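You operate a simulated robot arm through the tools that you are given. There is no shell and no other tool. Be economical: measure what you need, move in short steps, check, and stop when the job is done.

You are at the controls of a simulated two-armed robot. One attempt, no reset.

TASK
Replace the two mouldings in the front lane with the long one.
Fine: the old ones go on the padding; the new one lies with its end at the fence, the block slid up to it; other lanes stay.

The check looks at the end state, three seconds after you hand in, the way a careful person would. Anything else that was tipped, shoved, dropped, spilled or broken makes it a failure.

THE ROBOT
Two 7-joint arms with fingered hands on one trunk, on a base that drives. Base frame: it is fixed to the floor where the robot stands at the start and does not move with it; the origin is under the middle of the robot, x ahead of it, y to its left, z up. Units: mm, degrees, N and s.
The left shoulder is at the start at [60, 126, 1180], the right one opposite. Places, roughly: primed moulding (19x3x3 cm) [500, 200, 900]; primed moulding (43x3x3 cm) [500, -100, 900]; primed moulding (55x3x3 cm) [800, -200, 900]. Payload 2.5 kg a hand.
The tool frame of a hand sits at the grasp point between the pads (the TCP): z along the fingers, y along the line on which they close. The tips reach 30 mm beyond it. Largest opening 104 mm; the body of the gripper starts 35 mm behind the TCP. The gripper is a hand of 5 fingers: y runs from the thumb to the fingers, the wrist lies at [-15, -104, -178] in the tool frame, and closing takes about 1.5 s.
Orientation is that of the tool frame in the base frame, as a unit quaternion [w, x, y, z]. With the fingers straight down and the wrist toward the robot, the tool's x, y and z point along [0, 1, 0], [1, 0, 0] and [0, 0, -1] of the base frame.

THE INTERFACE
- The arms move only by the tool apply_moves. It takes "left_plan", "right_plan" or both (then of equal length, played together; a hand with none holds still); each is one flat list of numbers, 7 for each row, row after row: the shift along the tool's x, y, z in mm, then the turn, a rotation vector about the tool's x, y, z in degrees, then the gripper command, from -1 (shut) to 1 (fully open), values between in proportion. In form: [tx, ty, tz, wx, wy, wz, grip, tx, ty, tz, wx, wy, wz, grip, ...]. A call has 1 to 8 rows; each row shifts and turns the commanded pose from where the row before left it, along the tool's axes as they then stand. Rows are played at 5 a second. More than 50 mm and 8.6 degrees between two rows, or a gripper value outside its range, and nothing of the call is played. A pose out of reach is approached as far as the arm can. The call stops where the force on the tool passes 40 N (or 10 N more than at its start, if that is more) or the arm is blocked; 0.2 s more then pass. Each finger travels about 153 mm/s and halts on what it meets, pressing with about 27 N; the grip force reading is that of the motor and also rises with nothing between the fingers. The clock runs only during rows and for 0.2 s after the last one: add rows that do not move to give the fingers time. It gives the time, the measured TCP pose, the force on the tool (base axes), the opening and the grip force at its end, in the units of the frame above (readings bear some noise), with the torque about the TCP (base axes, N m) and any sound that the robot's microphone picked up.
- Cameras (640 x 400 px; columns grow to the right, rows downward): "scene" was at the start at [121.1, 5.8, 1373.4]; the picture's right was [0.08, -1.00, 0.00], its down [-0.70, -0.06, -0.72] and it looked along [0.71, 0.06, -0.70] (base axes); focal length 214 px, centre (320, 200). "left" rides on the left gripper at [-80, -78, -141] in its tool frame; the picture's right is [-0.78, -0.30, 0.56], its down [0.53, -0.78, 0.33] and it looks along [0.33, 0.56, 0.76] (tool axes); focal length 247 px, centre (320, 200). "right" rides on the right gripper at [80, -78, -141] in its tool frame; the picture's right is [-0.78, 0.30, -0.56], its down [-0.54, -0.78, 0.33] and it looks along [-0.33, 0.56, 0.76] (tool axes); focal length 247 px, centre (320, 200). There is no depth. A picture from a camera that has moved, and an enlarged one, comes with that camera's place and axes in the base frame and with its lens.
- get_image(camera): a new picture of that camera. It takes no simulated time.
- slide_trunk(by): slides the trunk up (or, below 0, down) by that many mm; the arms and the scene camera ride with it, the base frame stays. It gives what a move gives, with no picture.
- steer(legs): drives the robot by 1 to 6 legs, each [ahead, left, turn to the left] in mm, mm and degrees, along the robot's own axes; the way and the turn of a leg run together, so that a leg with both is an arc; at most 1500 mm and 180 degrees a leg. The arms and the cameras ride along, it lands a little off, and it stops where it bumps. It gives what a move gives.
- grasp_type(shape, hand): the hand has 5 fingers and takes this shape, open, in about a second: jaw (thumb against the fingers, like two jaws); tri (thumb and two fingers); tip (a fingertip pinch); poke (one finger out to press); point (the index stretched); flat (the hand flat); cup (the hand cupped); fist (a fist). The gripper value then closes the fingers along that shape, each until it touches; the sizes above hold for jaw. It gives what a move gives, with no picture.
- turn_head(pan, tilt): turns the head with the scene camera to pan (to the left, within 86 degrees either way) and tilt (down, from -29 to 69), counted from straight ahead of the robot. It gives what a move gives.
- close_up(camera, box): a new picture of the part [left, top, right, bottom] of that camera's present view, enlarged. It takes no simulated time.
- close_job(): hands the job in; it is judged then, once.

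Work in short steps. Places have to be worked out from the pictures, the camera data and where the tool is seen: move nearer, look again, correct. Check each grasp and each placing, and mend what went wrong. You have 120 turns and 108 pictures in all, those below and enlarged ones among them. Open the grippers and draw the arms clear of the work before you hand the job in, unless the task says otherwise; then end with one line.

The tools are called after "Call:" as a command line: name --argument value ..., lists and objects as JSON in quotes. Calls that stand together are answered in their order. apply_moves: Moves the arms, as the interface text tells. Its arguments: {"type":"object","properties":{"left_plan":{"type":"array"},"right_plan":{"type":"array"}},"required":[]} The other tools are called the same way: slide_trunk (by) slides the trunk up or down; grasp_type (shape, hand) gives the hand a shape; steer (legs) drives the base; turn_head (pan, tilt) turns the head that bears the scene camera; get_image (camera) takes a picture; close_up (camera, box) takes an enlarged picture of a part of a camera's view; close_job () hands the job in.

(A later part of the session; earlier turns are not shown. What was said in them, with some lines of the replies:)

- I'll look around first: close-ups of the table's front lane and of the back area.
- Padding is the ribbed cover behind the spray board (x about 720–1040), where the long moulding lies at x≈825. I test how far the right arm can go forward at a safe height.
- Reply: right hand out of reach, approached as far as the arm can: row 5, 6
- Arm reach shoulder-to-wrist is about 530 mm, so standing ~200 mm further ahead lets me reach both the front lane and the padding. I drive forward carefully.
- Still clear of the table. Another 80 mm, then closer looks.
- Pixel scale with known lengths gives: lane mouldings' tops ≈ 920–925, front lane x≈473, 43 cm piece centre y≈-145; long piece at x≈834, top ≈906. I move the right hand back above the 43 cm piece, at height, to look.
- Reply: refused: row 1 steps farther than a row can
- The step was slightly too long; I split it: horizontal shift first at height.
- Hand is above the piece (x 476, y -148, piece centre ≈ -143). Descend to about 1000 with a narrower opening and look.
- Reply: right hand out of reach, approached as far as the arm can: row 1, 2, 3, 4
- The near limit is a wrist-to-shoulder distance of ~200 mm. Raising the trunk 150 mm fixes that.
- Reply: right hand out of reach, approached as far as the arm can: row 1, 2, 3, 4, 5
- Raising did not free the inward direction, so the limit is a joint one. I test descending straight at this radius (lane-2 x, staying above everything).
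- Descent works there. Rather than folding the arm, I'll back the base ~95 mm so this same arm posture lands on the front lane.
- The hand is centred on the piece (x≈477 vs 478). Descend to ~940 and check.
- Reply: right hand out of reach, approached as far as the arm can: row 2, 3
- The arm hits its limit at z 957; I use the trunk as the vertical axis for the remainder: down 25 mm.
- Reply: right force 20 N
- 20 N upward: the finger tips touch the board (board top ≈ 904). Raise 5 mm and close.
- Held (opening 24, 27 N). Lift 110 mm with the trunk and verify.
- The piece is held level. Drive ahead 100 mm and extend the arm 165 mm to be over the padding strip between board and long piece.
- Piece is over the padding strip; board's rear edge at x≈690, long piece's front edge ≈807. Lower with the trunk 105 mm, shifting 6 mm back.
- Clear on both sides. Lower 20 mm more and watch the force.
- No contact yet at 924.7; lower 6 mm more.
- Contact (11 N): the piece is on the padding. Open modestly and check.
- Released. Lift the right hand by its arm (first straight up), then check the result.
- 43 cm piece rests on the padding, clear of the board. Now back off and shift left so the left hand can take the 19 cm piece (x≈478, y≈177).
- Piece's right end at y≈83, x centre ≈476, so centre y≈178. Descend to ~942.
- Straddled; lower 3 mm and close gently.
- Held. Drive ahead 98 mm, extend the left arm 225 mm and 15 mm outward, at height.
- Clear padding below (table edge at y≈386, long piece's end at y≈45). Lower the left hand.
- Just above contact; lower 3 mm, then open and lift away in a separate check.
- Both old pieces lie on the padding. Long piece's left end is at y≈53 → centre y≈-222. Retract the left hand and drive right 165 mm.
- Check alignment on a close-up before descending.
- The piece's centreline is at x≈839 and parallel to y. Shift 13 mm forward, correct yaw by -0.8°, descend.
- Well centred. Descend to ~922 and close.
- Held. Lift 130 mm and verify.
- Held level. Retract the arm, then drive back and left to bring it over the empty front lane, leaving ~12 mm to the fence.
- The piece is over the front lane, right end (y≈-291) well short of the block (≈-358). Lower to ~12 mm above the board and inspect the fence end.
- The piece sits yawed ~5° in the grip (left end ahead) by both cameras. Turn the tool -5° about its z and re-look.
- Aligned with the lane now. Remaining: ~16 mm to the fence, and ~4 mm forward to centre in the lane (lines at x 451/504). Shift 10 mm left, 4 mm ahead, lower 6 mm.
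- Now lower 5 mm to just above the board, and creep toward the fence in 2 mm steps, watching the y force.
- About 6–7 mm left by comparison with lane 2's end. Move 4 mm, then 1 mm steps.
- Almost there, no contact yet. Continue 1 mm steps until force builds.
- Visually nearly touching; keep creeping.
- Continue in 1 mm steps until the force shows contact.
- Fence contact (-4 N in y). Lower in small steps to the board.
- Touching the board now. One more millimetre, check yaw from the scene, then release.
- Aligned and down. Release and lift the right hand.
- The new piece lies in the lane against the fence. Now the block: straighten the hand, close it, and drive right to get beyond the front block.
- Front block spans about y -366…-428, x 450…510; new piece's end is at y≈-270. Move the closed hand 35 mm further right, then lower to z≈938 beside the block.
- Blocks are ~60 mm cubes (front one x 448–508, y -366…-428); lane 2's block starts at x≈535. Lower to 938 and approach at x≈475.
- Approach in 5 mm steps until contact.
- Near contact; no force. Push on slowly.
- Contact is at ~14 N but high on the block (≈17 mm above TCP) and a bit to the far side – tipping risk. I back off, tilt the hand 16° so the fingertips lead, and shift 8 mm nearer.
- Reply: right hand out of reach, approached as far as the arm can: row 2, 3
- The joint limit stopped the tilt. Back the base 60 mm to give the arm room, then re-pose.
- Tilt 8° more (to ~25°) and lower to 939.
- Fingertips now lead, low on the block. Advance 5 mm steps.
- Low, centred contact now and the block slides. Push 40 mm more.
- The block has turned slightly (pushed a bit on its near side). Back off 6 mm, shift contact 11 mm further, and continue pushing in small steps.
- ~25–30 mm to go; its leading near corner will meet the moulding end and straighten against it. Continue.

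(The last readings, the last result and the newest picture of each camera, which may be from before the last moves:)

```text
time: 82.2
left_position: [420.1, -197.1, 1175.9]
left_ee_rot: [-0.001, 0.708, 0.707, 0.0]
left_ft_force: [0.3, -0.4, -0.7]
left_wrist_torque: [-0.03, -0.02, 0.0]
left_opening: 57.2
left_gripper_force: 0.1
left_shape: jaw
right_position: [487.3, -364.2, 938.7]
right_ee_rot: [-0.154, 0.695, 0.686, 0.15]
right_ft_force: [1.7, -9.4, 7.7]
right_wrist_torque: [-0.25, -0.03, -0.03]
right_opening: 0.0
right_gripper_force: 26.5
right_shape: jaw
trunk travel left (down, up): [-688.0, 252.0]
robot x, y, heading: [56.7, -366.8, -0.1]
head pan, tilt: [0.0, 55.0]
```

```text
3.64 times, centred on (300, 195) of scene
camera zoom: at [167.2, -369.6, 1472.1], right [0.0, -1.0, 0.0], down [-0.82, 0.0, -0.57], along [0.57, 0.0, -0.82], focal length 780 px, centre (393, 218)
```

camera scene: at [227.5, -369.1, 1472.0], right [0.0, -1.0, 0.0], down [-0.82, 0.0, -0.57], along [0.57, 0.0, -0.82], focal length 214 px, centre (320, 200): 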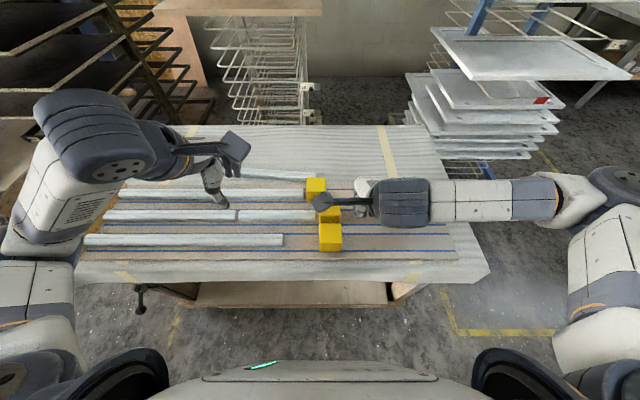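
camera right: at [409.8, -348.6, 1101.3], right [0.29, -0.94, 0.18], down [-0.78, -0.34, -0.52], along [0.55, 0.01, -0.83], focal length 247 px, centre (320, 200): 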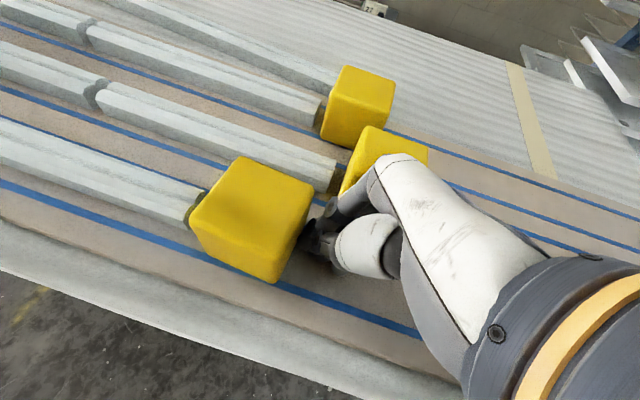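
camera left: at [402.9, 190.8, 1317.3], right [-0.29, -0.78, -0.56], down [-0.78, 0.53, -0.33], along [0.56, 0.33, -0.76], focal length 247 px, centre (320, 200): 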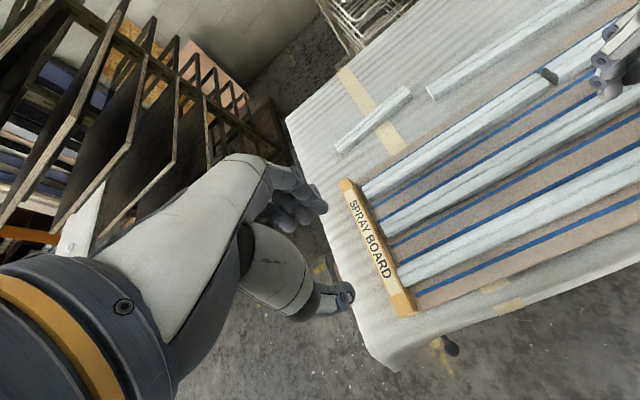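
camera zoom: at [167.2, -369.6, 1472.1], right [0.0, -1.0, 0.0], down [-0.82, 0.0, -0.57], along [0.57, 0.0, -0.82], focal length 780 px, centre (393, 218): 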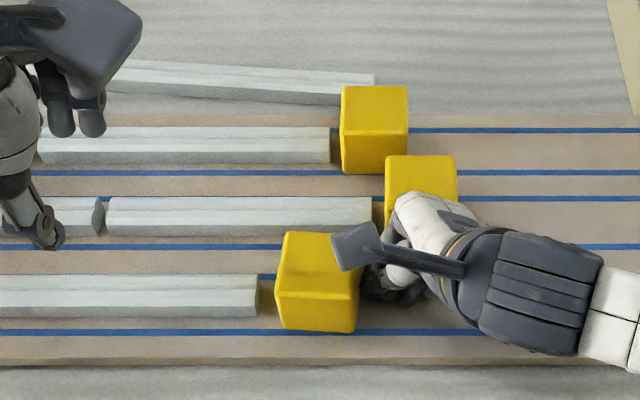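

Block straightening, ~13 mm left. Push in 3 mm steps.

Call:
apply_moves --right_plan '[2.72, 0, 1.27, 0, 0, 0, -1, 2.72, 0, 1.27, 0, 0, 0, -1, 2.72, 0, 1.27, 0, 0, 0, -1, 2.72, 0, 1.27, 0, 0, 0, -1]'

Call:
close_up --camera "scene" --box '[260, 180, 340, 240]'

```text
time: 83.2
left_position: [419.2, -198.6, 1177.4]
left_ee_rot: [0.0, 0.707, 0.707, 0.001]
left_ft_force: [-0.3, -0.5, 0.2]
left_wrist_torque: [-0.02, 0.0, 0.01]
left_opening: 57.1
left_gripper_force: 0.1
left_shape: jaw
right_position: [485.9, -351.5, 939.0]
right_ee_rot: [-0.154, 0.695, 0.686, 0.149]
right_ft_force: [0.5, -12.0, 9.5]
right_wrist_torque: [-0.32, -0.02, -0.04]
right_opening: 0.0
right_gripper_force: 26.8
right_shape: jaw
trunk travel left (down, up): [-688.0, 252.0]
robot x, y, heading: [52.3, -366.7, -0.1]
head pan, tilt: [0.0, 55.0]
```

```text
6.67 times, centred on (300, 210) of scene
camera zoom: at [166.9, -369.8, 1472.1], right [0.0, -1.0, 0.0], down [-0.82, 0.0, -0.57], along [0.57, 0.0, -0.82], focal length 1430 px, centre (453, 133)
```

zoom: 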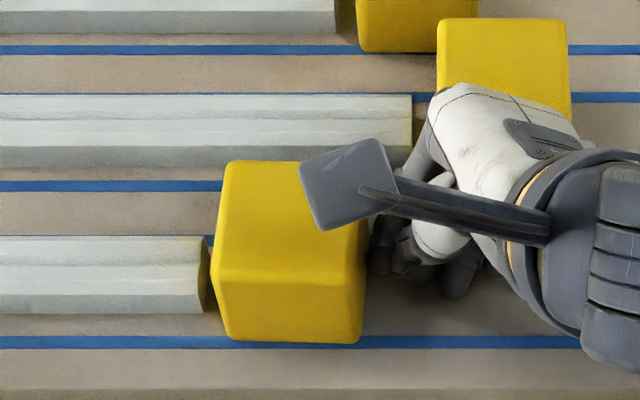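

Nearly there; continue in 2 mm steps, looking for a force rise above the ~12 N sliding force.

Call:
apply_moves --right_plan '[1.81, 0, 0.85, 0, 0, 0, -1, 1.81, 0, 0.85, 0, 0, 0, -1]'

Call:
apply_moves --right_plan '[1.81, 0, 0.85, 0, 0, 0, -1]'

Call:
close_up --camera "scene" --box '[260, 180, 340, 240]'

```text
time: 83.8
left_position: [419.9, -198.3, 1176.3]
left_ee_rot: [0.0, 0.707, 0.707, 0.001]
left_ft_force: [0.5, 0.1, 0.3]
left_wrist_torque: [0.0, -0.03, 0.0]
left_opening: 56.6
left_gripper_force: 0.2
left_shape: jaw
right_position: [485.7, -347.3, 938.3]
right_ee_rot: [-0.153, 0.695, 0.686, 0.149]
right_ft_force: [1.4, -10.1, 10.4]
right_wrist_torque: [-0.34, 0.01, -0.05]
right_opening: 0.0
right_gripper_force: 27.5
right_shape: jaw
trunk travel left (down, up): [-688.0, 252.0]
robot x, y, heading: [53.3, -368.5, 0.3]
head pan, tilt: [0.0, 55.0]
```

```text
time: 84.2
left_position: [418.9, -198.4, 1176.9]
left_ee_rot: [0.0, 0.707, 0.707, 0.002]
left_ft_force: [0.2, -0.9, -0.2]
left_wrist_torque: [0.0, -0.01, 0.01]
left_opening: 56.9
left_gripper_force: 0.1
left_shape: jaw
right_position: [485.8, -346.8, 938.2]
right_ee_rot: [-0.153, 0.695, 0.686, 0.149]
right_ft_force: [1.0, -11.6, 9.9]
right_wrist_torque: [-0.34, 0.02, -0.08]
right_opening: 0.0
right_gripper_force: 26.9
right_shape: jaw
trunk travel left (down, up): [-688.0, 252.0]
robot x, y, heading: [54.6, -365.4, -0.1]
head pan, tilt: [0.0, 55.0]
```

```text
6.67 times, centred on (300, 210) of scene
camera zoom: at [166.8, -370.0, 1472.1], right [0.0, -1.0, 0.0], down [-0.82, 0.0, -0.57], along [0.57, 0.0, -0.82], focal length 1430 px, centre (453, 133)
```

zoom: 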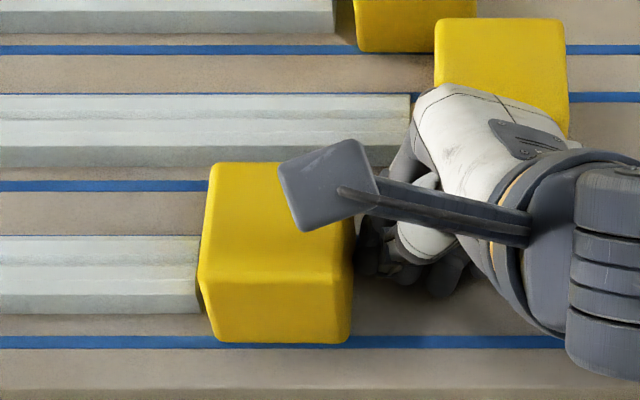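

Still just sliding force; continue in 1.5–2 mm steps.

Call:
apply_moves --right_plan '[1.81, 0, 0.85, 0, 0, 0, -1]'

Call:
apply_moves --right_plan '[1.81, 0, 0.85, 0, 0, 0, -1]'

Call:
close_up --camera "scene" --box '[260, 180, 340, 240]'

```text
time: 84.6
left_position: [418.8, -198.5, 1175.7]
left_ee_rot: [0.0, 0.708, 0.707, 0.001]
left_ft_force: [0.4, 0.1, -0.5]
left_wrist_torque: [0.01, 0.01, -0.02]
left_opening: 56.7
left_gripper_force: 0.1
left_shape: jaw
right_position: [485.8, -344.0, 937.7]
right_ee_rot: [-0.153, 0.695, 0.686, 0.149]
right_ft_force: [0.8, -10.5, 9.5]
right_wrist_torque: [-0.31, 0.02, -0.04]
right_opening: 0.0
right_gripper_force: 27.0
right_shape: jaw
trunk travel left (down, up): [-688.0, 252.0]
robot x, y, heading: [58.7, -366.9, -0.1]
head pan, tilt: [0.0, 55.0]
```

```text
time: 85.0
left_position: [418.7, -199.0, 1176.3]
left_ee_rot: [0.0, 0.707, 0.707, 0.002]
left_ft_force: [0.0, -0.7, -1.0]
left_wrist_torque: [0.03, -0.02, 0.0]
left_opening: 56.7
left_gripper_force: 0.1
left_shape: jaw
right_position: [485.9, -341.5, 938.9]
right_ee_rot: [-0.154, 0.696, 0.686, 0.149]
right_ft_force: [1.9, -11.5, 8.8]
right_wrist_torque: [-0.32, 0.05, -0.04]
right_opening: 0.1
right_gripper_force: 27.7
right_shape: jaw
trunk travel left (down, up): [-688.0, 252.0]
robot x, y, heading: [56.4, -366.3, 0.0]
head pan, tilt: [0.0, 55.0]
```

```text
6.67 times, centred on (300, 210) of scene
camera zoom: at [166.9, -369.8, 1472.1], right [0.0, -1.0, 0.0], down [-0.82, 0.0, -0.57], along [0.57, 0.0, -0.82], focal length 1430 px, centre (453, 133)
```

zoom: 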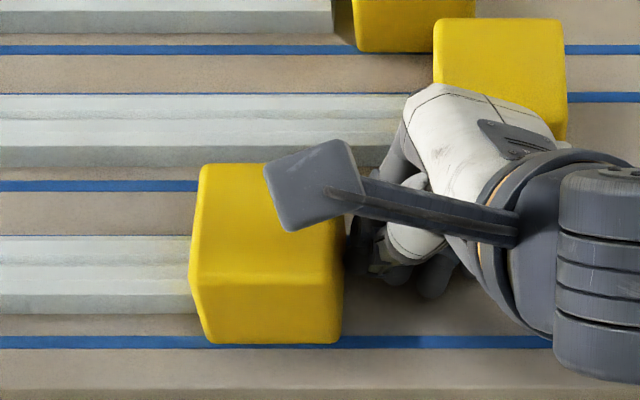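

No force rise yet; two more steps.

Call:
apply_moves --right_plan '[1.81, 0, 0.85, 0, 0, 0, -1]'

Call:
apply_moves --right_plan '[1.36, 0, 0.63, 0, 0, 0, -1]'

Call:
close_up --camera "scene" --box '[260, 180, 340, 240]'

```text
time: 85.4
left_position: [420.5, -197.8, 1176.2]
left_ee_rot: [0.0, 0.707, 0.707, 0.001]
left_ft_force: [0.5, -1.2, 0.3]
left_wrist_torque: [0.01, 0.01, 0.03]
left_opening: 56.9
left_gripper_force: 0.1
left_shape: jaw
right_position: [485.2, -338.9, 938.5]
right_ee_rot: [-0.154, 0.694, 0.687, 0.149]
right_ft_force: [2.0, -9.2, 7.7]
right_wrist_torque: [-0.32, -0.01, -0.04]
right_opening: 0.0
right_gripper_force: 27.0
right_shape: jaw
trunk travel left (down, up): [-688.0, 252.0]
robot x, y, heading: [54.8, -367.7, -0.0]
head pan, tilt: [0.0, 55.0]
```

```text
time: 85.8
left_position: [419.6, -198.1, 1176.0]
left_ee_rot: [0.0, 0.708, 0.707, 0.001]
left_ft_force: [0.4, 0.0, -0.1]
left_wrist_torque: [0.0, 0.0, 0.0]
left_opening: 57.1
left_gripper_force: 0.0
left_shape: jaw
right_position: [485.6, -338.2, 938.7]
right_ee_rot: [-0.154, 0.695, 0.686, 0.149]
right_ft_force: [-0.4, -11.7, 8.1]
right_wrist_torque: [-0.3, 0.07, -0.09]
right_opening: 0.0
right_gripper_force: 26.8
right_shape: jaw
trunk travel left (down, up): [-688.0, 252.0]
robot x, y, heading: [56.6, -367.4, -0.0]
head pan, tilt: [0.0, 55.0]
```

```text
6.67 times, centred on (300, 210) of scene
camera zoom: at [166.8, -370.0, 1472.1], right [0.0, -1.0, 0.0], down [-0.82, 0.0, -0.57], along [0.57, 0.0, -0.82], focal length 1430 px, centre (453, 133)
```

zoom: 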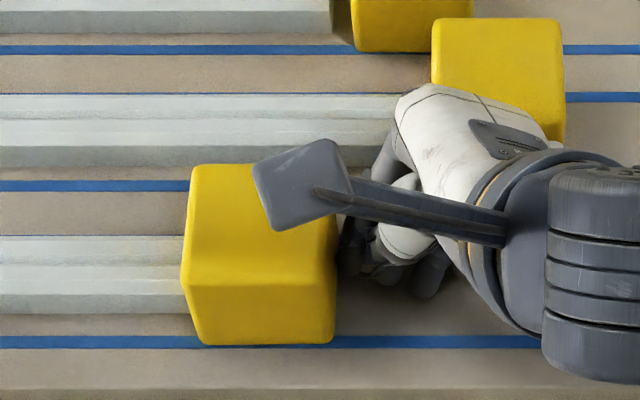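

Geometry says contact is imminent (block face ≈ -260, piece end ≈ -261). One or two small further steps for a force rise.

Call:
apply_moves --right_plan '[1.36, 0, 0.63, 0, 0, 0, -1]'

Call:
apply_moves --right_plan '[1.36, 0, 0.63, 0, 0, 0, -1]'

Call:
apply_moves --right_plan '[1.36, 0, 0.63, 0, 0, 0, -1]'

Call:
close_up --camera "scene" --box '[260, 180, 340, 240]'

```text
time: 86.2
left_position: [418.7, -197.6, 1176.1]
left_ee_rot: [0.0, 0.708, 0.707, 0.0]
left_ft_force: [-0.2, 0.5, 0.0]
left_wrist_torque: [0.01, -0.01, 0.02]
left_opening: 56.8
left_gripper_force: 0.2
left_shape: jaw
right_position: [486.1, -336.3, 939.2]
right_ee_rot: [-0.153, 0.695, 0.687, 0.149]
right_ft_force: [-0.5, -10.9, 6.1]
right_wrist_torque: [-0.3, 0.04, -0.04]
right_opening: 0.3
right_gripper_force: 26.9
right_shape: jaw
trunk travel left (down, up): [-688.0, 252.0]
robot x, y, heading: [54.3, -371.3, 0.1]
head pan, tilt: [0.0, 55.0]
```

```text
time: 86.6
left_position: [419.6, -198.9, 1177.1]
left_ee_rot: [0.001, 0.707, 0.707, 0.002]
left_ft_force: [-0.4, 0.1, -0.3]
left_wrist_torque: [0.0, 0.02, -0.01]
left_opening: 57.0
left_gripper_force: 0.0
left_shape: jaw
right_position: [485.6, -336.0, 939.2]
right_ee_rot: [-0.153, 0.696, 0.686, 0.149]
right_ft_force: [-1.3, -14.5, 7.3]
right_wrist_torque: [-0.35, 0.1, -0.04]
right_opening: 0.0
right_gripper_force: 27.0
right_shape: jaw
trunk travel left (down, up): [-688.0, 252.0]
robot x, y, heading: [54.5, -367.9, -0.1]
head pan, tilt: [0.0, 55.0]
```

```text
time: 87.0
left_position: [419.3, -198.7, 1177.0]
left_ee_rot: [0.0, 0.708, 0.706, 0.001]
left_ft_force: [-0.6, -0.6, -0.1]
left_wrist_torque: [0.03, 0.02, 0.03]
left_opening: 57.2
left_gripper_force: 0.1
left_shape: jaw
right_position: [486.1, -335.9, 938.5]
right_ee_rot: [-0.152, 0.696, 0.686, 0.148]
right_ft_force: [-2.3, -17.1, 7.7]
right_wrist_torque: [-0.38, 0.1, -0.03]
right_opening: 0.0
right_gripper_force: 27.0
right_shape: jaw
trunk travel left (down, up): [-688.0, 252.0]
robot x, y, heading: [58.0, -367.9, 0.1]
head pan, tilt: [0.0, 55.0]
```

```text
6.67 times, centred on (300, 210) of scene
camera zoom: at [166.6, -370.8, 1472.1], right [0.0, -1.0, 0.0], down [-0.82, 0.0, -0.57], along [0.57, 0.0, -0.82], focal length 1430 px, centre (453, 133)
```

zoom: 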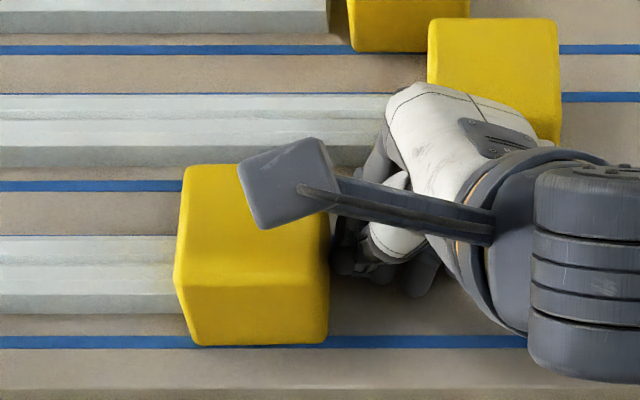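

Force rises to 17 N with the hand stalled: the block is up against the piece. Back off 25 mm and lift straight up.

Call:
apply_moves --right_plan '[-4.53, 0, -2.11, 0, 0, 0, -1, -9, 0, -4.2, 0, 0, 0, -1, -9, 0, -4.2, 0, 0, 0, -1, 12.7, 0, -27.2, 0, 0, 0, -1, 17, 0, -36, 0, 0, 0, -1, 17, 0, -36, 0, 0, 0, -1, 17, 0, -36, 0, 0, 0, -1]'

Call:
get_image --camera "right"

```text
time: 88.6
left_position: [419.1, -195.7, 1176.3]
left_ee_rot: [0.0, 0.708, 0.707, 0.0]
left_ft_force: [-0.4, 0.2, -0.6]
left_wrist_torque: [0.02, 0.0, -0.03]
left_opening: 57.0
left_gripper_force: 0.0
left_shape: jaw
right_position: [486.8, -355.1, 1087.6]
right_ee_rot: [-0.153, 0.695, 0.687, 0.148]
right_ft_force: [0.2, 0.0, -0.3]
right_wrist_torque: [0.0, 0.03, 0.01]
right_opening: 0.2
right_gripper_force: 26.5
right_shape: jaw
trunk travel left (down, up): [-688.0, 252.0]
robot x, y, heading: [55.9, -367.1, -0.0]
head pan, tilt: [0.0, 55.0]
```

```text
11 pictures are left
camera right: at [410.9, -340.0, 1250.4], right [0.29, -0.94, 0.18], down [-0.78, -0.34, -0.52], along [0.55, 0.01, -0.84], focal length 247 px, centre (320, 200)
```

right: 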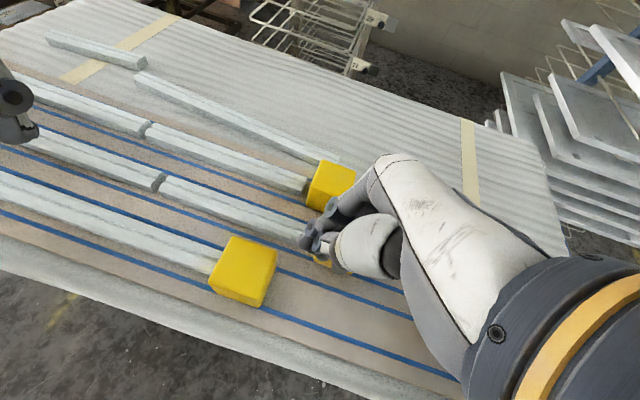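

Block sits against the piece. Open the hand and drive straight back to clear the work, then inspect everything.

Call:
apply_moves --right_plan '[0, 0, 0, 0, -8, 0, 0, 0, 0, 0, 0, -8, 0, 0.8, 0, 0, 0, 0, -8, 0, 1, 0, 0, 0, 0, 0, 0, 1]' --left_plan '[0, 0, 0, 0, 0, 0, 1, 0, 0, 0, 0, 0, 0, 1, 0, 0, 0, 0, 0, 0, 1, 0, 0, 0, 0, 0, 0, 1]'

Call:
steer --legs '[[-300, 0, 0], [0, 330, 0]]'

Call:
turn_head --pan 0 --tilt 35

Call:
get_image --camera "scene"

```text
time: 89.6
left_position: [419.5, -197.8, 1176.0]
left_ee_rot: [0.0, 0.707, 0.707, 0.0]
left_ft_force: [-0.1, 0.4, -0.1]
left_wrist_torque: [-0.06, 0.01, 0.03]
left_opening: 103.8
left_gripper_force: 0.1
left_shape: jaw
right_position: [486.3, -356.9, 1088.1]
right_ee_rot: [-0.006, 0.711, 0.703, -0.001]
right_ft_force: [-0.2, -0.3, -0.6]
right_wrist_torque: [0.01, -0.02, 0.0]
right_opening: 103.8
right_gripper_force: 0.0
right_shape: jaw
trunk travel left (down, up): [-688.0, 252.0]
robot x, y, heading: [54.2, -367.7, 0.2]
head pan, tilt: [0.0, 55.0]
```

```text
time: 93.4
left_position: [120.0, 134.4, 1175.5]
left_ee_rot: [0.0, 0.707, 0.708, 0.0]
left_ft_force: [-0.2, -0.1, -0.1]
left_wrist_torque: [0.02, 0.03, 0.0]
left_opening: 104.0
left_gripper_force: 0.1
left_shape: jaw
right_position: [186.7, -24.1, 1086.8]
right_ee_rot: [-0.006, 0.711, 0.703, 0.0]
right_ft_force: [-0.6, 0.2, -0.2]
right_wrist_torque: [-0.01, 0.01, -0.03]
right_opening: 103.6
right_gripper_force: 0.1
right_shape: jaw
trunk travel left (down, up): [-688.0, 252.0]
robot x, y, heading: [-244.3, -34.1, -0.0]
head pan, tilt: [0.0, 55.0]
```

```text
time: 94.2
left_position: [120.2, 133.5, 1175.5]
left_ee_rot: [-0.001, 0.707, 0.707, 0.0]
left_ft_force: [-0.4, 0.4, -0.6]
left_wrist_torque: [0.03, 0.01, -0.02]
left_opening: 103.9
left_gripper_force: 0.1
left_shape: jaw
right_position: [185.5, -25.0, 1087.0]
right_ee_rot: [-0.007, 0.71, 0.704, 0.0]
right_ft_force: [0.0, 0.0, -0.1]
right_wrist_torque: [-0.02, -0.01, 0.01]
right_opening: 103.8
right_gripper_force: 0.1
right_shape: jaw
trunk travel left (down, up): [-688.0, 252.0]
robot x, y, heading: [-246.3, -34.8, 0.1]
head pan, tilt: [0.0, 35.0]
```

```text
10 pictures are left
camera scene: at [-116.6, -37.4, 1500.2], right [0.0, -1.0, 0.0], down [-0.57, 0.0, -0.82], along [0.82, 0.0, -0.57], focal length 214 px, centre (320, 200)
```

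scene: 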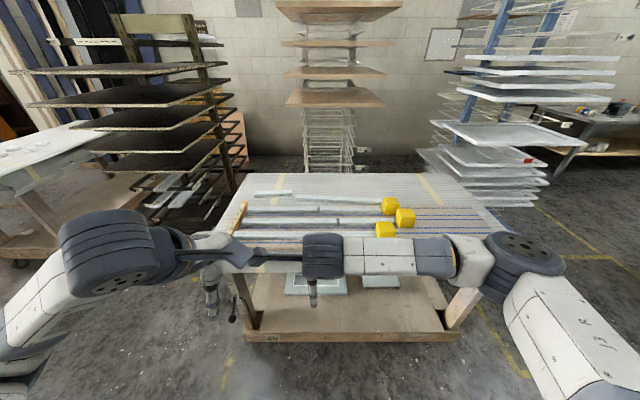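

Spread the hands to see the front lane clearly.

Call:
apply_moves --right_plan '[-48, 0, 0, 0, 0, 0, 1, -48, 0, 0, 0, 0, 0, 1, -48, 0, 0, 0, 0, 0, 1, -48, 0, 0, 0, 0, 0, 1, -48, 0, 0, 0, 0, 0, 1, -48, 0, 0, 0, 0, 0, 1]' --left_plan '[30, 0, 0, 0, 0, 0, 1, 30, 0, 0, 0, 0, 0, 1, 30, 0, 0, 0, 0, 0, 1, 30, 0, 0, 0, 0, 0, 1, 30, 0, 0, 0, 0, 0, 1, 30, 0, 0, 0, 0, 0, 1]'

Call:
close_up --camera "scene" --box '[210, 160, 530, 300]'

```text
time: 95.7
left_position: [120.0, 314.0, 1175.5]
left_ee_rot: [0.0, 0.708, 0.707, 0.001]
left_ft_force: [-0.1, 0.0, 0.3]
left_wrist_torque: [0.01, -0.02, -0.04]
left_opening: 103.6
left_gripper_force: 0.1
left_shape: jaw
right_position: [182.8, -313.4, 1084.4]
right_ee_rot: [-0.008, 0.71, 0.704, 0.001]
right_ft_force: [0.7, -0.4, -0.7]
right_wrist_torque: [0.04, 0.02, 0.0]
right_opening: 103.8
right_gripper_force: 0.1
right_shape: jaw
trunk travel left (down, up): [-688.0, 252.0]
robot x, y, heading: [-243.9, -37.6, 0.1]
head pan, tilt: [0.0, 35.0]
```

```text
2.00 times, centred on (370, 230) of scene
camera zoom: at [-116.9, -37.6, 1500.3], right [0.0, -1.0, 0.0], down [-0.57, 0.0, -0.82], along [0.82, 0.0, -0.57], focal length 429 px, centre (220, 140)
```

zoom: 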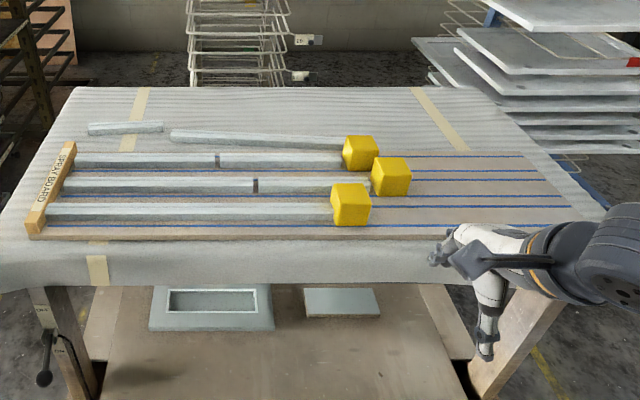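

Check fence contact, block contact, and the 43 cm piece's right end.

Call:
close_up --camera "scene" --box '[340, 215, 440, 285]'

Call:
close_up --camera "scene" --box '[215, 215, 315, 285]'

```text
5.71 times, centred on (390, 250) of scene
camera zoom: at [-116.9, -37.6, 1500.3], right [0.0, -1.0, 0.0], down [-0.57, 0.0, -0.82], along [0.82, 0.0, -0.57], focal length 1226 px, centre (-80, -86)
```

zoom: 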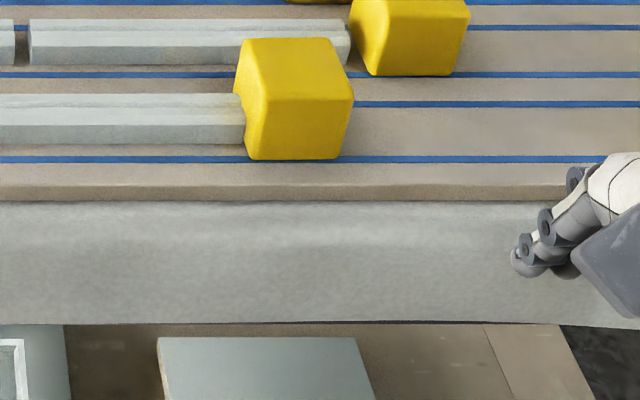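

```text
5.71 times, centred on (265, 250) of scene
camera zoom: at [-116.9, -37.6, 1500.3], right [0.0, -1.0, 0.0], down [-0.57, 0.0, -0.82], along [0.82, 0.0, -0.57], focal length 1226 px, centre (634, -86)
```

zoom: 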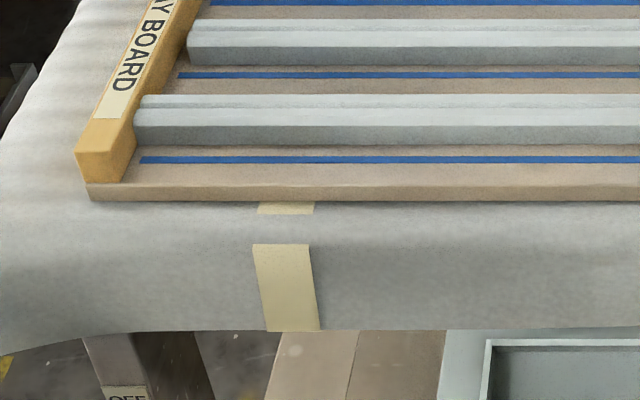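

Fence end and block contact are good. One look at the pieces on the padding.

Call:
close_up --camera "scene" --box '[240, 180, 420, 260]'

```text
3.56 times, centred on (330, 220) of scene
camera zoom: at [-116.9, -37.6, 1500.3], right [0.0, -1.0, 0.0], down [-0.57, 0.0, -0.82], along [0.82, 0.0, -0.57], focal length 763 px, centre (284, 129)
```

zoom: 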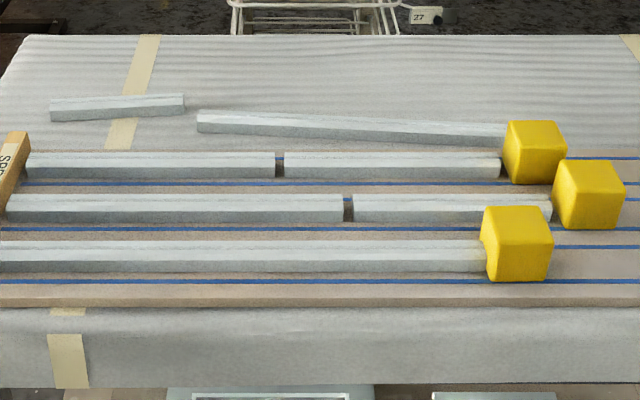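

The 43 cm piece lies fully on the padding (front edge x≈724, board edge ≈695); all lanes undisturbed, arms clear, grippers open. Handing in.

Call:
close_job

```text
The job is handed in.
```

The long moulding is in the front lane with its end at the fence and the block slid up to it. Both old mouldings are on the padding, and the last pictures show the other lanes unmoved.
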